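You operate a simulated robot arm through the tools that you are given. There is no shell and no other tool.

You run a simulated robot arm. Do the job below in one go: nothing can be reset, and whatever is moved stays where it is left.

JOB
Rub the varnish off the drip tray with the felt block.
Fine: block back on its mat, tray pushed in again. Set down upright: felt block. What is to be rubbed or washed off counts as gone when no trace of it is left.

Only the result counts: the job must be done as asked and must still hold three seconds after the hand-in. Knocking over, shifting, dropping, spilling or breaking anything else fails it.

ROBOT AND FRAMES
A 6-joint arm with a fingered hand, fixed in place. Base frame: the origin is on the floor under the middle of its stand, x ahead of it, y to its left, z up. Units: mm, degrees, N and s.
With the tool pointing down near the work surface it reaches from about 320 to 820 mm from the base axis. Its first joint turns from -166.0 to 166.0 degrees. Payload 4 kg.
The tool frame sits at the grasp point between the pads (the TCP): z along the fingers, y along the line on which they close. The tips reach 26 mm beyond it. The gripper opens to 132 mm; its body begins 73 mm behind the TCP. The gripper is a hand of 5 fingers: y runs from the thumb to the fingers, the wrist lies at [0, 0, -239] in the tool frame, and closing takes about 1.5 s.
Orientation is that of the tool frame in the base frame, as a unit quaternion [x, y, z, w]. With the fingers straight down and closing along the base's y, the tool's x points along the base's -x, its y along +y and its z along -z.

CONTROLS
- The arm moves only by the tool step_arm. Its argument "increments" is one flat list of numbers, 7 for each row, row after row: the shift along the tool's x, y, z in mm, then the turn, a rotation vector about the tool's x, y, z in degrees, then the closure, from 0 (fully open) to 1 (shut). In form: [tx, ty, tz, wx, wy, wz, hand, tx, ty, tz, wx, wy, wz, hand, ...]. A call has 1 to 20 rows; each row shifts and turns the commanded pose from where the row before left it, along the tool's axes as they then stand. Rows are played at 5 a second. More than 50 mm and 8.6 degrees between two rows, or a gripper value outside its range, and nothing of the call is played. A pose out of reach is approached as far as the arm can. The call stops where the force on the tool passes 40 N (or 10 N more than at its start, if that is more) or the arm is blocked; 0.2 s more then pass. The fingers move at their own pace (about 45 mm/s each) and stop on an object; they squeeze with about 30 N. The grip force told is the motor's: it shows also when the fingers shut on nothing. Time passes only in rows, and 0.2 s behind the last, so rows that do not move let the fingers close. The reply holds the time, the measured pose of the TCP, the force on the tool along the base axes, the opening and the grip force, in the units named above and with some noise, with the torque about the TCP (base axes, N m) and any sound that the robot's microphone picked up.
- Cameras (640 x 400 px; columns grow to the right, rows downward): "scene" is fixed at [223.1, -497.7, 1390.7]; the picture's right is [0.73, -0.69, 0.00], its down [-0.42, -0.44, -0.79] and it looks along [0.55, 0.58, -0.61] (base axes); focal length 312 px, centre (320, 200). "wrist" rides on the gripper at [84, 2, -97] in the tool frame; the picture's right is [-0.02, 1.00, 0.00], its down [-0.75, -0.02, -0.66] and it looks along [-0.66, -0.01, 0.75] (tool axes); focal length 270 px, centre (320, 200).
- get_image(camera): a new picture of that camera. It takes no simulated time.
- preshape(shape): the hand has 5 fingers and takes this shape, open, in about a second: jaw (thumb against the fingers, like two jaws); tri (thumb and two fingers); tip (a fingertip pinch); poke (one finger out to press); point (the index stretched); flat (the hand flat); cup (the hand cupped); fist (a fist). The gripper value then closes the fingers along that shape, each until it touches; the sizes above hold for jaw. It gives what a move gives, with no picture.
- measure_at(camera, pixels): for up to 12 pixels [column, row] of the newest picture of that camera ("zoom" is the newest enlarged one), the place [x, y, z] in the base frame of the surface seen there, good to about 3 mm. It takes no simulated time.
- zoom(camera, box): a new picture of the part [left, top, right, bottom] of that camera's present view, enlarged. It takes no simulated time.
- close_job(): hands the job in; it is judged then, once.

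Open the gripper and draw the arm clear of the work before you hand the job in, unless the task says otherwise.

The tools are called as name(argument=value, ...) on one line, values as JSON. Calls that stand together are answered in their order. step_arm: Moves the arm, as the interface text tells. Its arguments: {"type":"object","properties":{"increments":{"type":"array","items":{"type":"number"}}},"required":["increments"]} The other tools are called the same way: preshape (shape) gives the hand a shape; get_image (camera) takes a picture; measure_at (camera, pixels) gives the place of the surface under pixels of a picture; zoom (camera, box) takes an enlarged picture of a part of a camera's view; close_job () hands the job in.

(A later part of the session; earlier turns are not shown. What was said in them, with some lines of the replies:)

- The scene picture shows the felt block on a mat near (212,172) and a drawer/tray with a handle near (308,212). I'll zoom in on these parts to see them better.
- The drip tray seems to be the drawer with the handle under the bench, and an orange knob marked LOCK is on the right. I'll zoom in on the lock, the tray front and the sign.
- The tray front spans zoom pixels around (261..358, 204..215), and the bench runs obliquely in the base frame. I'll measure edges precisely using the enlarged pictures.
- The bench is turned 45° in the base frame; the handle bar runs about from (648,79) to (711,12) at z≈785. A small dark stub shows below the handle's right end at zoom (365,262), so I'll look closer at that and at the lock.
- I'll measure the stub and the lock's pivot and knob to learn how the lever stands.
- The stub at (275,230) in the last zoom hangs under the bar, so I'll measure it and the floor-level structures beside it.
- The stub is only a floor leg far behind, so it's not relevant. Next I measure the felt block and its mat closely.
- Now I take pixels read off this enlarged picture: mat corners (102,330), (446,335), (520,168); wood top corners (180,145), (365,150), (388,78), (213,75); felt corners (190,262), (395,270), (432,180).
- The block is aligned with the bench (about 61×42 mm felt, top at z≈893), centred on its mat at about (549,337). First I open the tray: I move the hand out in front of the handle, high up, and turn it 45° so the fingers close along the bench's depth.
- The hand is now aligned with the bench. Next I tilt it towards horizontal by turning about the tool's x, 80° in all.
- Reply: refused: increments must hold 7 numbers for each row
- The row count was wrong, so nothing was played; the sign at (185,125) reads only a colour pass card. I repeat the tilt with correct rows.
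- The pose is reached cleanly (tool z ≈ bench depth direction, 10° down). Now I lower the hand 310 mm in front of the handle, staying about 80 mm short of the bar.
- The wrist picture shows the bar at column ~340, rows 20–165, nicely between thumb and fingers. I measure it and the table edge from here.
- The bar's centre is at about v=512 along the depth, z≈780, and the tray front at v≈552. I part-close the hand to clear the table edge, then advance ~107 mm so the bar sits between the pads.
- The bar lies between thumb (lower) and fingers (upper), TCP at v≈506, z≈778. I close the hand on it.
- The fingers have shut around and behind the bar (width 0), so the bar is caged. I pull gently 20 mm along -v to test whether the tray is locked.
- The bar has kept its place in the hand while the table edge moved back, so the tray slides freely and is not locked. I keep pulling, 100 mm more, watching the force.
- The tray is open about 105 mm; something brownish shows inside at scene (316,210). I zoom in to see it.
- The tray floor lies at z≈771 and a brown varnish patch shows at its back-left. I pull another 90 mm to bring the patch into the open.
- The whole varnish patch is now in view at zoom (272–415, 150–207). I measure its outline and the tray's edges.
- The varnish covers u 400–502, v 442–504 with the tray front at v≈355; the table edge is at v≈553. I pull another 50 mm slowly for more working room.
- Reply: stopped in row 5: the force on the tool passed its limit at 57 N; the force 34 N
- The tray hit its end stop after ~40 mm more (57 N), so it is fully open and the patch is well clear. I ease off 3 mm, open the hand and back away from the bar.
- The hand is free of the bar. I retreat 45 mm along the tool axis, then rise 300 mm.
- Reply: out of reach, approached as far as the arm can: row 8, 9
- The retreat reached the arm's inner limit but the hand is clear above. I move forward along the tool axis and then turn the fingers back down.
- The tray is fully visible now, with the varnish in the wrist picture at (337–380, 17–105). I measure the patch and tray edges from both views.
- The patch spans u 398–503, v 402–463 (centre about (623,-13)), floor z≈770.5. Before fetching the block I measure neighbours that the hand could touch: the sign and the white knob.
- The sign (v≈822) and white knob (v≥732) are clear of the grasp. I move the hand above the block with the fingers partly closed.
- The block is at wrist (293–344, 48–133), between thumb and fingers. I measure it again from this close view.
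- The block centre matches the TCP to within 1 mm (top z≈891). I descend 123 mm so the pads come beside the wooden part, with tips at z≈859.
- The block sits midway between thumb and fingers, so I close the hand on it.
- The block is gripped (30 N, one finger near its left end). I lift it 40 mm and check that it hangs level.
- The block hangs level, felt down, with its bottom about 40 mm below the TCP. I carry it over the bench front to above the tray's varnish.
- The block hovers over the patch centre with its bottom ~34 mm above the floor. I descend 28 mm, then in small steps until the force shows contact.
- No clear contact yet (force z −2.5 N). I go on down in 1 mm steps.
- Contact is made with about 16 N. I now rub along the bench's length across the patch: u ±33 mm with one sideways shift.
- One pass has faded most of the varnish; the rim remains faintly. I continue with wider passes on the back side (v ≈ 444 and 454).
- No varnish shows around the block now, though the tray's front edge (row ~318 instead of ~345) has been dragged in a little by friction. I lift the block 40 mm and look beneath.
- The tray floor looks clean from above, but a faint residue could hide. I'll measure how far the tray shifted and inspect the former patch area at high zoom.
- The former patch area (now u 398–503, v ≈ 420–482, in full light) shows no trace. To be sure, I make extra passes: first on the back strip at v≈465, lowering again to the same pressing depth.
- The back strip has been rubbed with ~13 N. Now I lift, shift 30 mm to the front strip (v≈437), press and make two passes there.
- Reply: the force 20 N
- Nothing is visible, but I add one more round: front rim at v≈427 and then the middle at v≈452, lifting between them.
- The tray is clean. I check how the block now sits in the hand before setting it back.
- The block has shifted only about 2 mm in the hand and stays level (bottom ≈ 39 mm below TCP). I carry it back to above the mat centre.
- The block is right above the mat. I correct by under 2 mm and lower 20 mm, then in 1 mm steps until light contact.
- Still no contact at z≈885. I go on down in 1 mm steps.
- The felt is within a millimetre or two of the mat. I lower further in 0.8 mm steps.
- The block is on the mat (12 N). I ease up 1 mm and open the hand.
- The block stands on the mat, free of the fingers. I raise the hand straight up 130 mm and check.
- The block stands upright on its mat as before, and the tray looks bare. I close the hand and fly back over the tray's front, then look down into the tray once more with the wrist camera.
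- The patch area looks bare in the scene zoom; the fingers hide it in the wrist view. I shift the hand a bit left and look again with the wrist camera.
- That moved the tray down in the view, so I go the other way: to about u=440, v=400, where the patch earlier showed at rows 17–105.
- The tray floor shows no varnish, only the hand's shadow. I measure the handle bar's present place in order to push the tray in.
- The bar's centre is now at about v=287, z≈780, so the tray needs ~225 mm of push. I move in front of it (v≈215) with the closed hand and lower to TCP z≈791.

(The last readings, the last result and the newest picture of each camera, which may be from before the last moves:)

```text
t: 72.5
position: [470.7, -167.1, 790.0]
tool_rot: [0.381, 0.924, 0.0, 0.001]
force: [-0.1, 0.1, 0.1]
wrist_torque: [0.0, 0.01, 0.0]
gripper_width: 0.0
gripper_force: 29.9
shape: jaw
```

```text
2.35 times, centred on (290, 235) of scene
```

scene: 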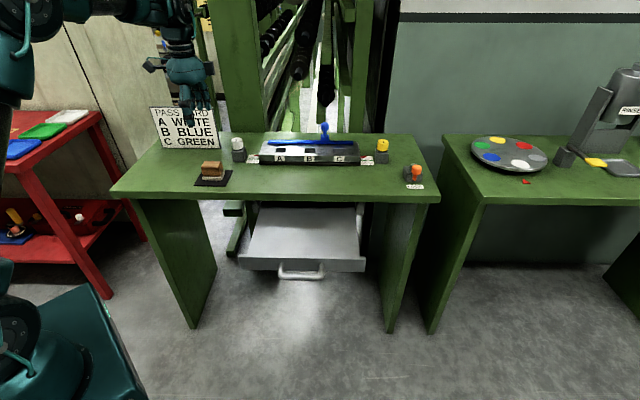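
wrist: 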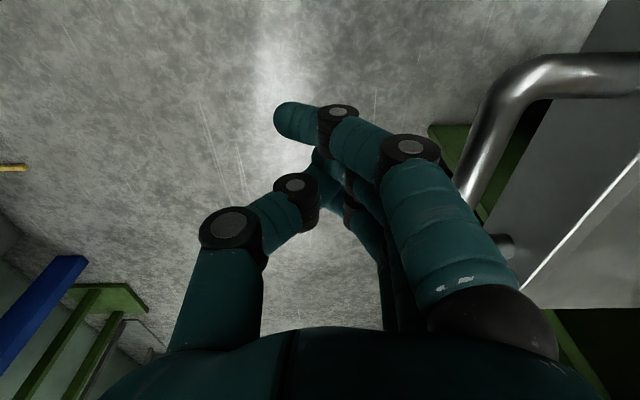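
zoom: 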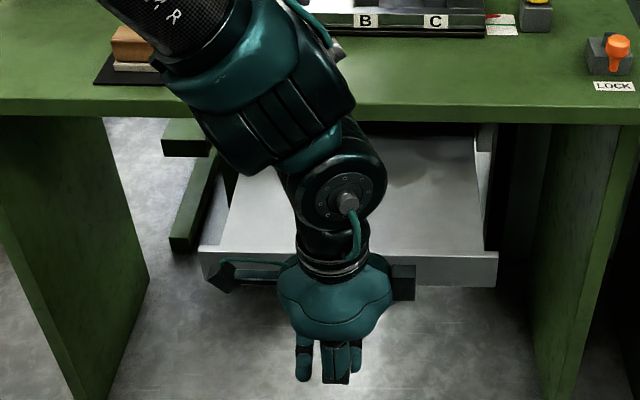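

The hand is in front of the bar with the fingers down. I push along +v, first 60 mm in 12 mm rows, watching force.

step_arm(increments=[0, 12, 0, 0, 0, 0, 1, 0, 12, 0, 0, 0, 0, 1, 0, 12, 0, 0, 0, 0, 1, 0, 12, 0, 0, 0, 0, 1, 0, 12, 0, 0, 0, 0, 1])

get_image(camera="wrist")

zoom(camera="scene", box=[180, 150, 400, 320])

```text
t: 73.7
position: [512.4, -125.6, 790.9]
tool_rot: [0.381, 0.925, 0.001, 0.001]
force: [-2.2, -2.6, 0.7]
wrist_torque: [-0.02, 0.05, -0.01]
gripper_width: 0.0
gripper_force: 30.4
shape: jaw
```

```text
taken
```

wrist: 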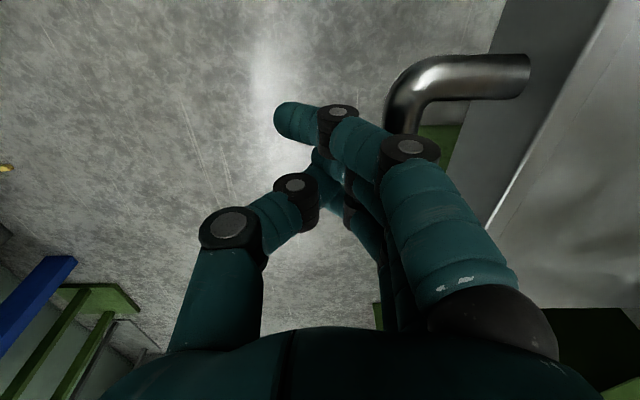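

```text
2.35 times, centred on (290, 235) of scene
```

zoom: 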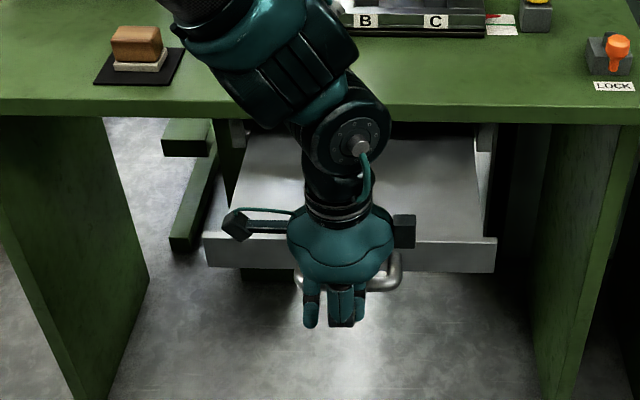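

The tray moves with about 3 N of push, fingers against the bar. I push 100 mm further.

step_arm(increments=[0, 12.5, 0, 0, 0, 0, 1, 0, 12.5, 0, 0, 0, 0, 1, 0, 12.5, 0, 0, 0, 0, 1, 0, 12.5, 0, 0, 0, 0, 1, 0, 12.5, 0, 0, 0, 0, 1, 0, 12.5, 0, 0, 0, 0, 1, 0, 12.5, 0, 0, 0, 0, 1, 0, 12.5, 0, 0, 0, 0, 1])

get_image(camera="wrist")

zoom(camera="scene", box=[180, 130, 400, 300])

```text
t: 75.5
position: [583.6, -52.8, 788.1]
tool_rot: [0.381, 0.925, 0.0, 0.0]
force: [-1.1, -1.9, 1.6]
wrist_torque: [0.06, -0.02, 0.02]
gripper_width: 0.0
gripper_force: 29.9
shape: jaw
```

```text
taken
```

wrist: 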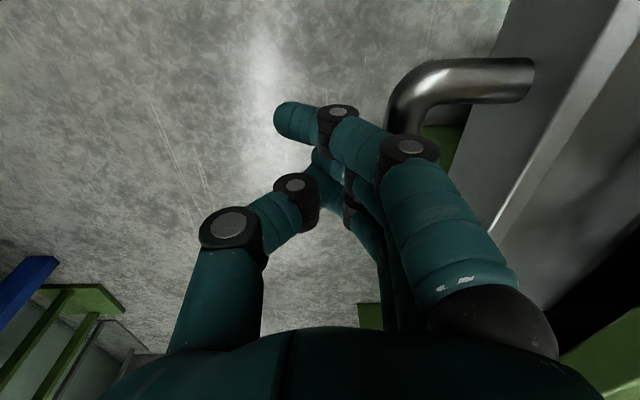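

```text
2.35 times, centred on (290, 215) of scene
```

zoom: 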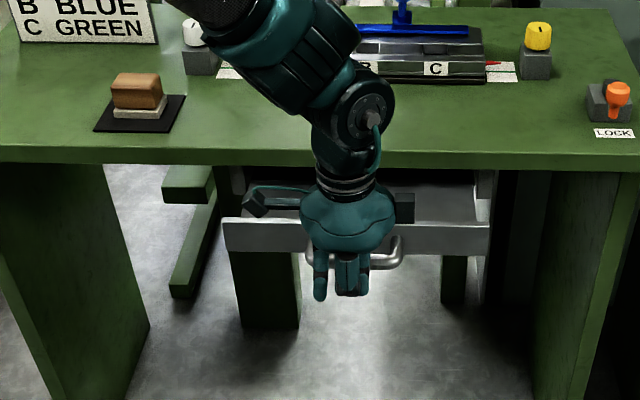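

The push goes well. I measure the panel and the table edge to see how much is left.

measure_at(camera="zoom", pixels=[[255, 224], [450, 228], [260, 240], [450, 245], [395, 255], [450, 160], [260, 158]])

measure_at(camera="wrist", pixels=[[405, 105], [440, 75], [520, 75], [410, 150], [450, 200], [480, 260], [560, 100], [600, 330]])

```text
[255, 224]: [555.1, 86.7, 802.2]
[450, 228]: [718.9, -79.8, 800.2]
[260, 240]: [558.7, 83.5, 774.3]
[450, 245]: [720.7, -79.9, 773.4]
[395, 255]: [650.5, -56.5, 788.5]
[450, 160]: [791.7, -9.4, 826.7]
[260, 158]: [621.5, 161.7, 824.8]
```

```text
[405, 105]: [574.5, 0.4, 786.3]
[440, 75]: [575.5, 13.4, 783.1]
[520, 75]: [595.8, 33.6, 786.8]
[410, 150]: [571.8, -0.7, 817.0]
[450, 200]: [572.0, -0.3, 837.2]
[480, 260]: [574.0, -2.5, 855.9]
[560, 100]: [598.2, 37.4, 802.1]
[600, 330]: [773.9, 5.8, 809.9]
```

The panel is at v≈453 (closed: ≈552), and the knuckles at v≈404–415 will stay short of the table edge at 553. I push 84 mm more, then finish in small steps.

step_arm(increments=[0, 12, 0, 0, 0, 0, 1, 0, 12, 0, 0, 0, 0, 1, 0, 12, 0, 0, 0, 0, 1, 0, 12, 0, 0, 0, 0, 1, 0, 12, 0, 0, 0, 0, 1, 0, 12, 0, 0, 0, 0, 1, 0, 12, 0, 0, 0, 0, 1])

step_arm(increments=[0, 5, 0, 0, 0, 0, 1, 0, 5, 0, 0, 0, 0, 1, 0, 4, 0, 0, 0, 0, 1, 0, 3, 0, 0, 0, 0, 1, 0, 2, 0, 0, 0, 0, 1, 0, 2, 0, 0, 0, 0, 1])

get_image(camera="wrist")

zoom(camera="scene", box=[220, 140, 400, 270])

```text
t: 77.1
position: [643.7, 6.7, 789.6]
tool_rot: [0.381, 0.925, 0.0, 0.001]
force: [-2.0, -1.1, 2.1]
wrist_torque: [0.01, 0.04, 0.02]
gripper_width: 0.0
gripper_force: 29.9
shape: jaw
```

```text
t: 78.5
position: [657.8, 20.0, 791.3]
tool_rot: [0.382, 0.924, 0.0, 0.001]
force: [-4.8, -8.8, 3.2]
wrist_torque: [0.01, -0.04, -0.07]
gripper_width: 0.1
gripper_force: 29.8
shape: jaw
```

```text
taken
```

wrist: 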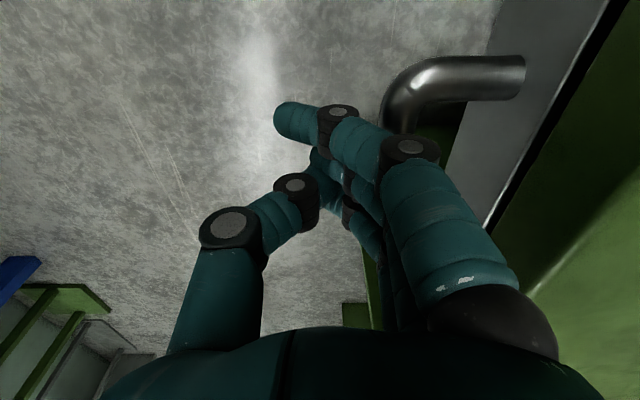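

```text
3.08 times, centred on (310, 205) of scene
```

zoom: 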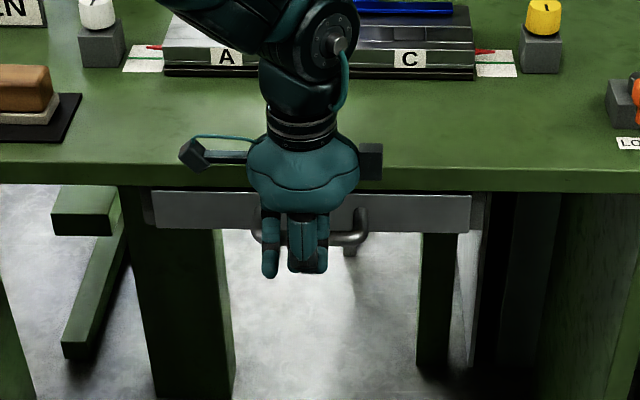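

The force has risen to ~10 N, so the tray seems to be at its stop. I push 3 mm more to be sure, then check against the original view.

step_arm(increments=[0, 1.5, 0, 0, 0, 0, 1, 0, 1.5, 0, 0, 0, 0, 1, 0, 0, 0, 0, 0, 0, 1])

zoom(camera="scene", box=[240, 185, 380, 230])

measure_at(camera="zoom", pixels=[[90, 185], [520, 190], [120, 210], [500, 215], [560, 160]])

```text
t: 79.3
position: [658.5, 21.1, 790.9]
tool_rot: [0.381, 0.924, 0.0, 0.0]
force: [-12.6, -17.3, 3.3]
wrist_torque: [-0.07, 0.0, -0.09]
gripper_width: 0.1
gripper_force: 30.0
shape: jaw
```

```text
4.57 times, centred on (310, 208) of scene
```

zoom: 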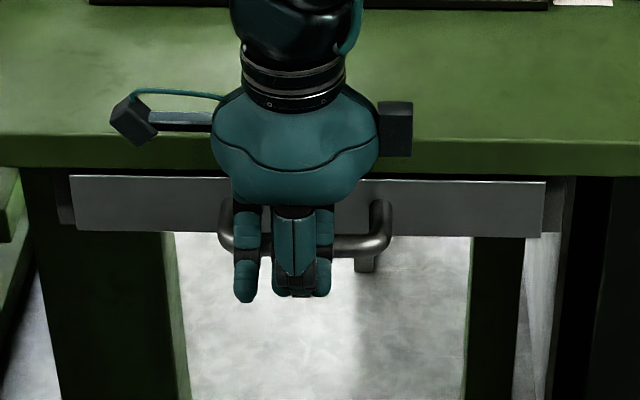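

```text
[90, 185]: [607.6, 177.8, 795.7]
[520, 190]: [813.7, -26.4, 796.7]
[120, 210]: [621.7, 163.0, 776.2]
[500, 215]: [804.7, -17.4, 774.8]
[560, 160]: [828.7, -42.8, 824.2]
```

The tray front sits exactly as in the first picture (edges at zoom columns 70–545) with a hard stop at 21 N. I back the hand away 75 mm, rise, and open it clear of the work.

step_arm(increments=[0, -5, 0, 0, 0, 0, 1, 0, -20, 0, 0, 0, 0, 1, 0, -25, 0, 0, 0, 0, 1, 0, -25, 0, 0, 0, 0, 1, 0, 0, -45, 0, 0, 0, 1, 0, 0, -45, 0, 0, 0, 1, 0, 0, -45, 0, 0, 0, 1, 0, 0, -45, 0, 0, 0, 0.8, 0, 0, -45, 0, 0, 0, 0.5, 0, 0, -45, 0, 0, 0, 0.2, 0, 0, -30, 0, 0, 0, 0, 0, 0, 0, 0, 0, 0, 0, 0, 0, 0, 0, 0, 0, 0])

get_image(camera="scene")

zoom(camera="scene", box=[240, 185, 380, 230])

zoom(camera="scene", box=[140, 110, 270, 200])

```text
t: 82.1
position: [605.7, -31.0, 1092.0]
tool_rot: [0.381, 0.925, 0.001, 0.001]
force: [-0.7, -0.8, -0.3]
wrist_torque: [-0.01, -0.02, -0.01]
gripper_width: 95.0
gripper_force: 0.1
shape: jaw
```

```text
taken
```

scene: 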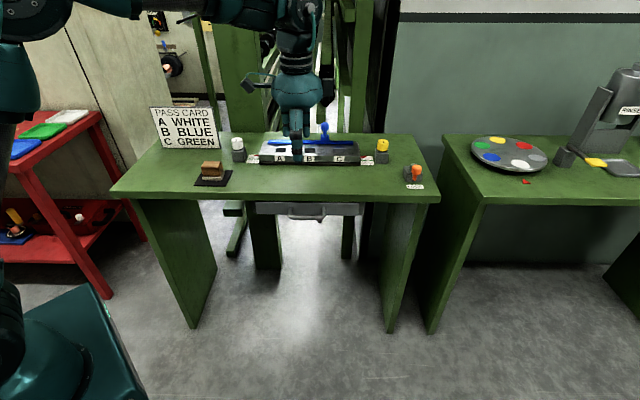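

```text
4.57 times, centred on (310, 208) of scene
```

zoom: 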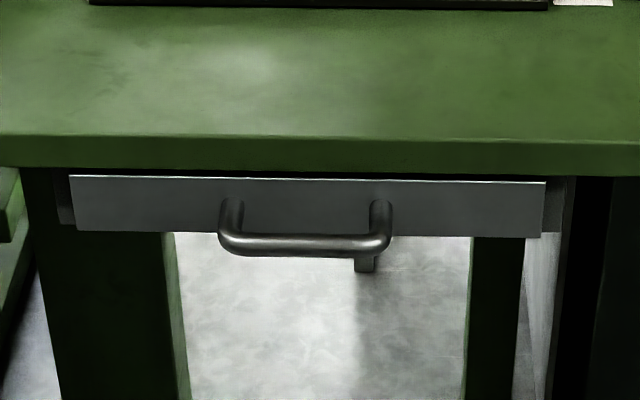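

```text
4.44 times, centred on (205, 155) of scene
```

zoom: 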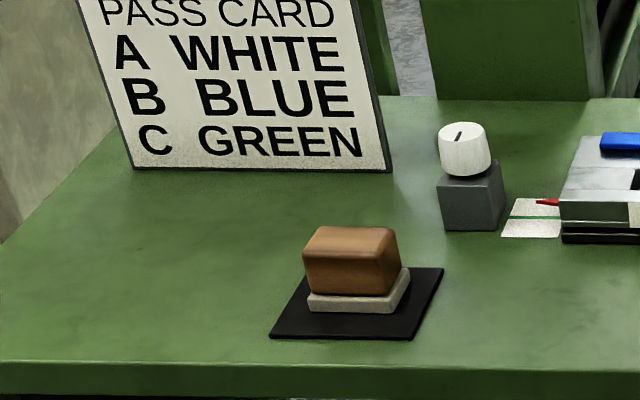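

The tray is closed as at the start, the block stands upright on its mat and nothing else has moved. I let the hand open fully and settle before handing in.

step_arm(increments=[0, 0, 0, 0, 0, 0, 0, 0, 0, 0, 0, 0, 0, 0, 0, 0, 0, 0, 0, 0, 0, 0, 0, 0, 0, 0, 0, 0])

zoom(camera="scene", box=[180, 120, 450, 290])

```text
t: 83.1
position: [605.4, -30.4, 1092.6]
tool_rot: [0.381, 0.925, 0.001, 0.001]
force: [0.3, -0.4, 0.1]
wrist_torque: [0.03, -0.02, 0.01]
gripper_width: 131.5
gripper_force: 0.0
shape: jaw
```

```text
2.35 times, centred on (315, 205) of scene
```

zoom: 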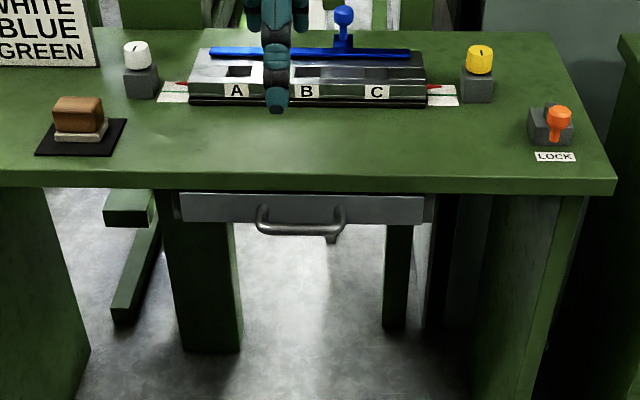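

The scene matches the starting layout: tray shut, block on its mat, knobs and lock untouched, hand open and clear. I hand the job in.

close_job()

```text
The job is handed in.
```

The varnish is rubbed off the drip tray, and I've handed the job in; I haven't seen the verdict.

- **Varnish:** the patch could no longer be seen after the first few passes. I then rubbed the back, front and middle of that area again. Views from both cameras, taken before closing the tray, showed no trace.
- **Felt block:** it stands upright on its mat, within about 2 mm of where it started.
- **Tray:** it is pushed in against its stop and looks the same as in the first picture. It was not locked, so I left the LOCK lever alone.
- **Everything else:** nothing else on the bench appears to have moved. The hand is open and clear of the work.
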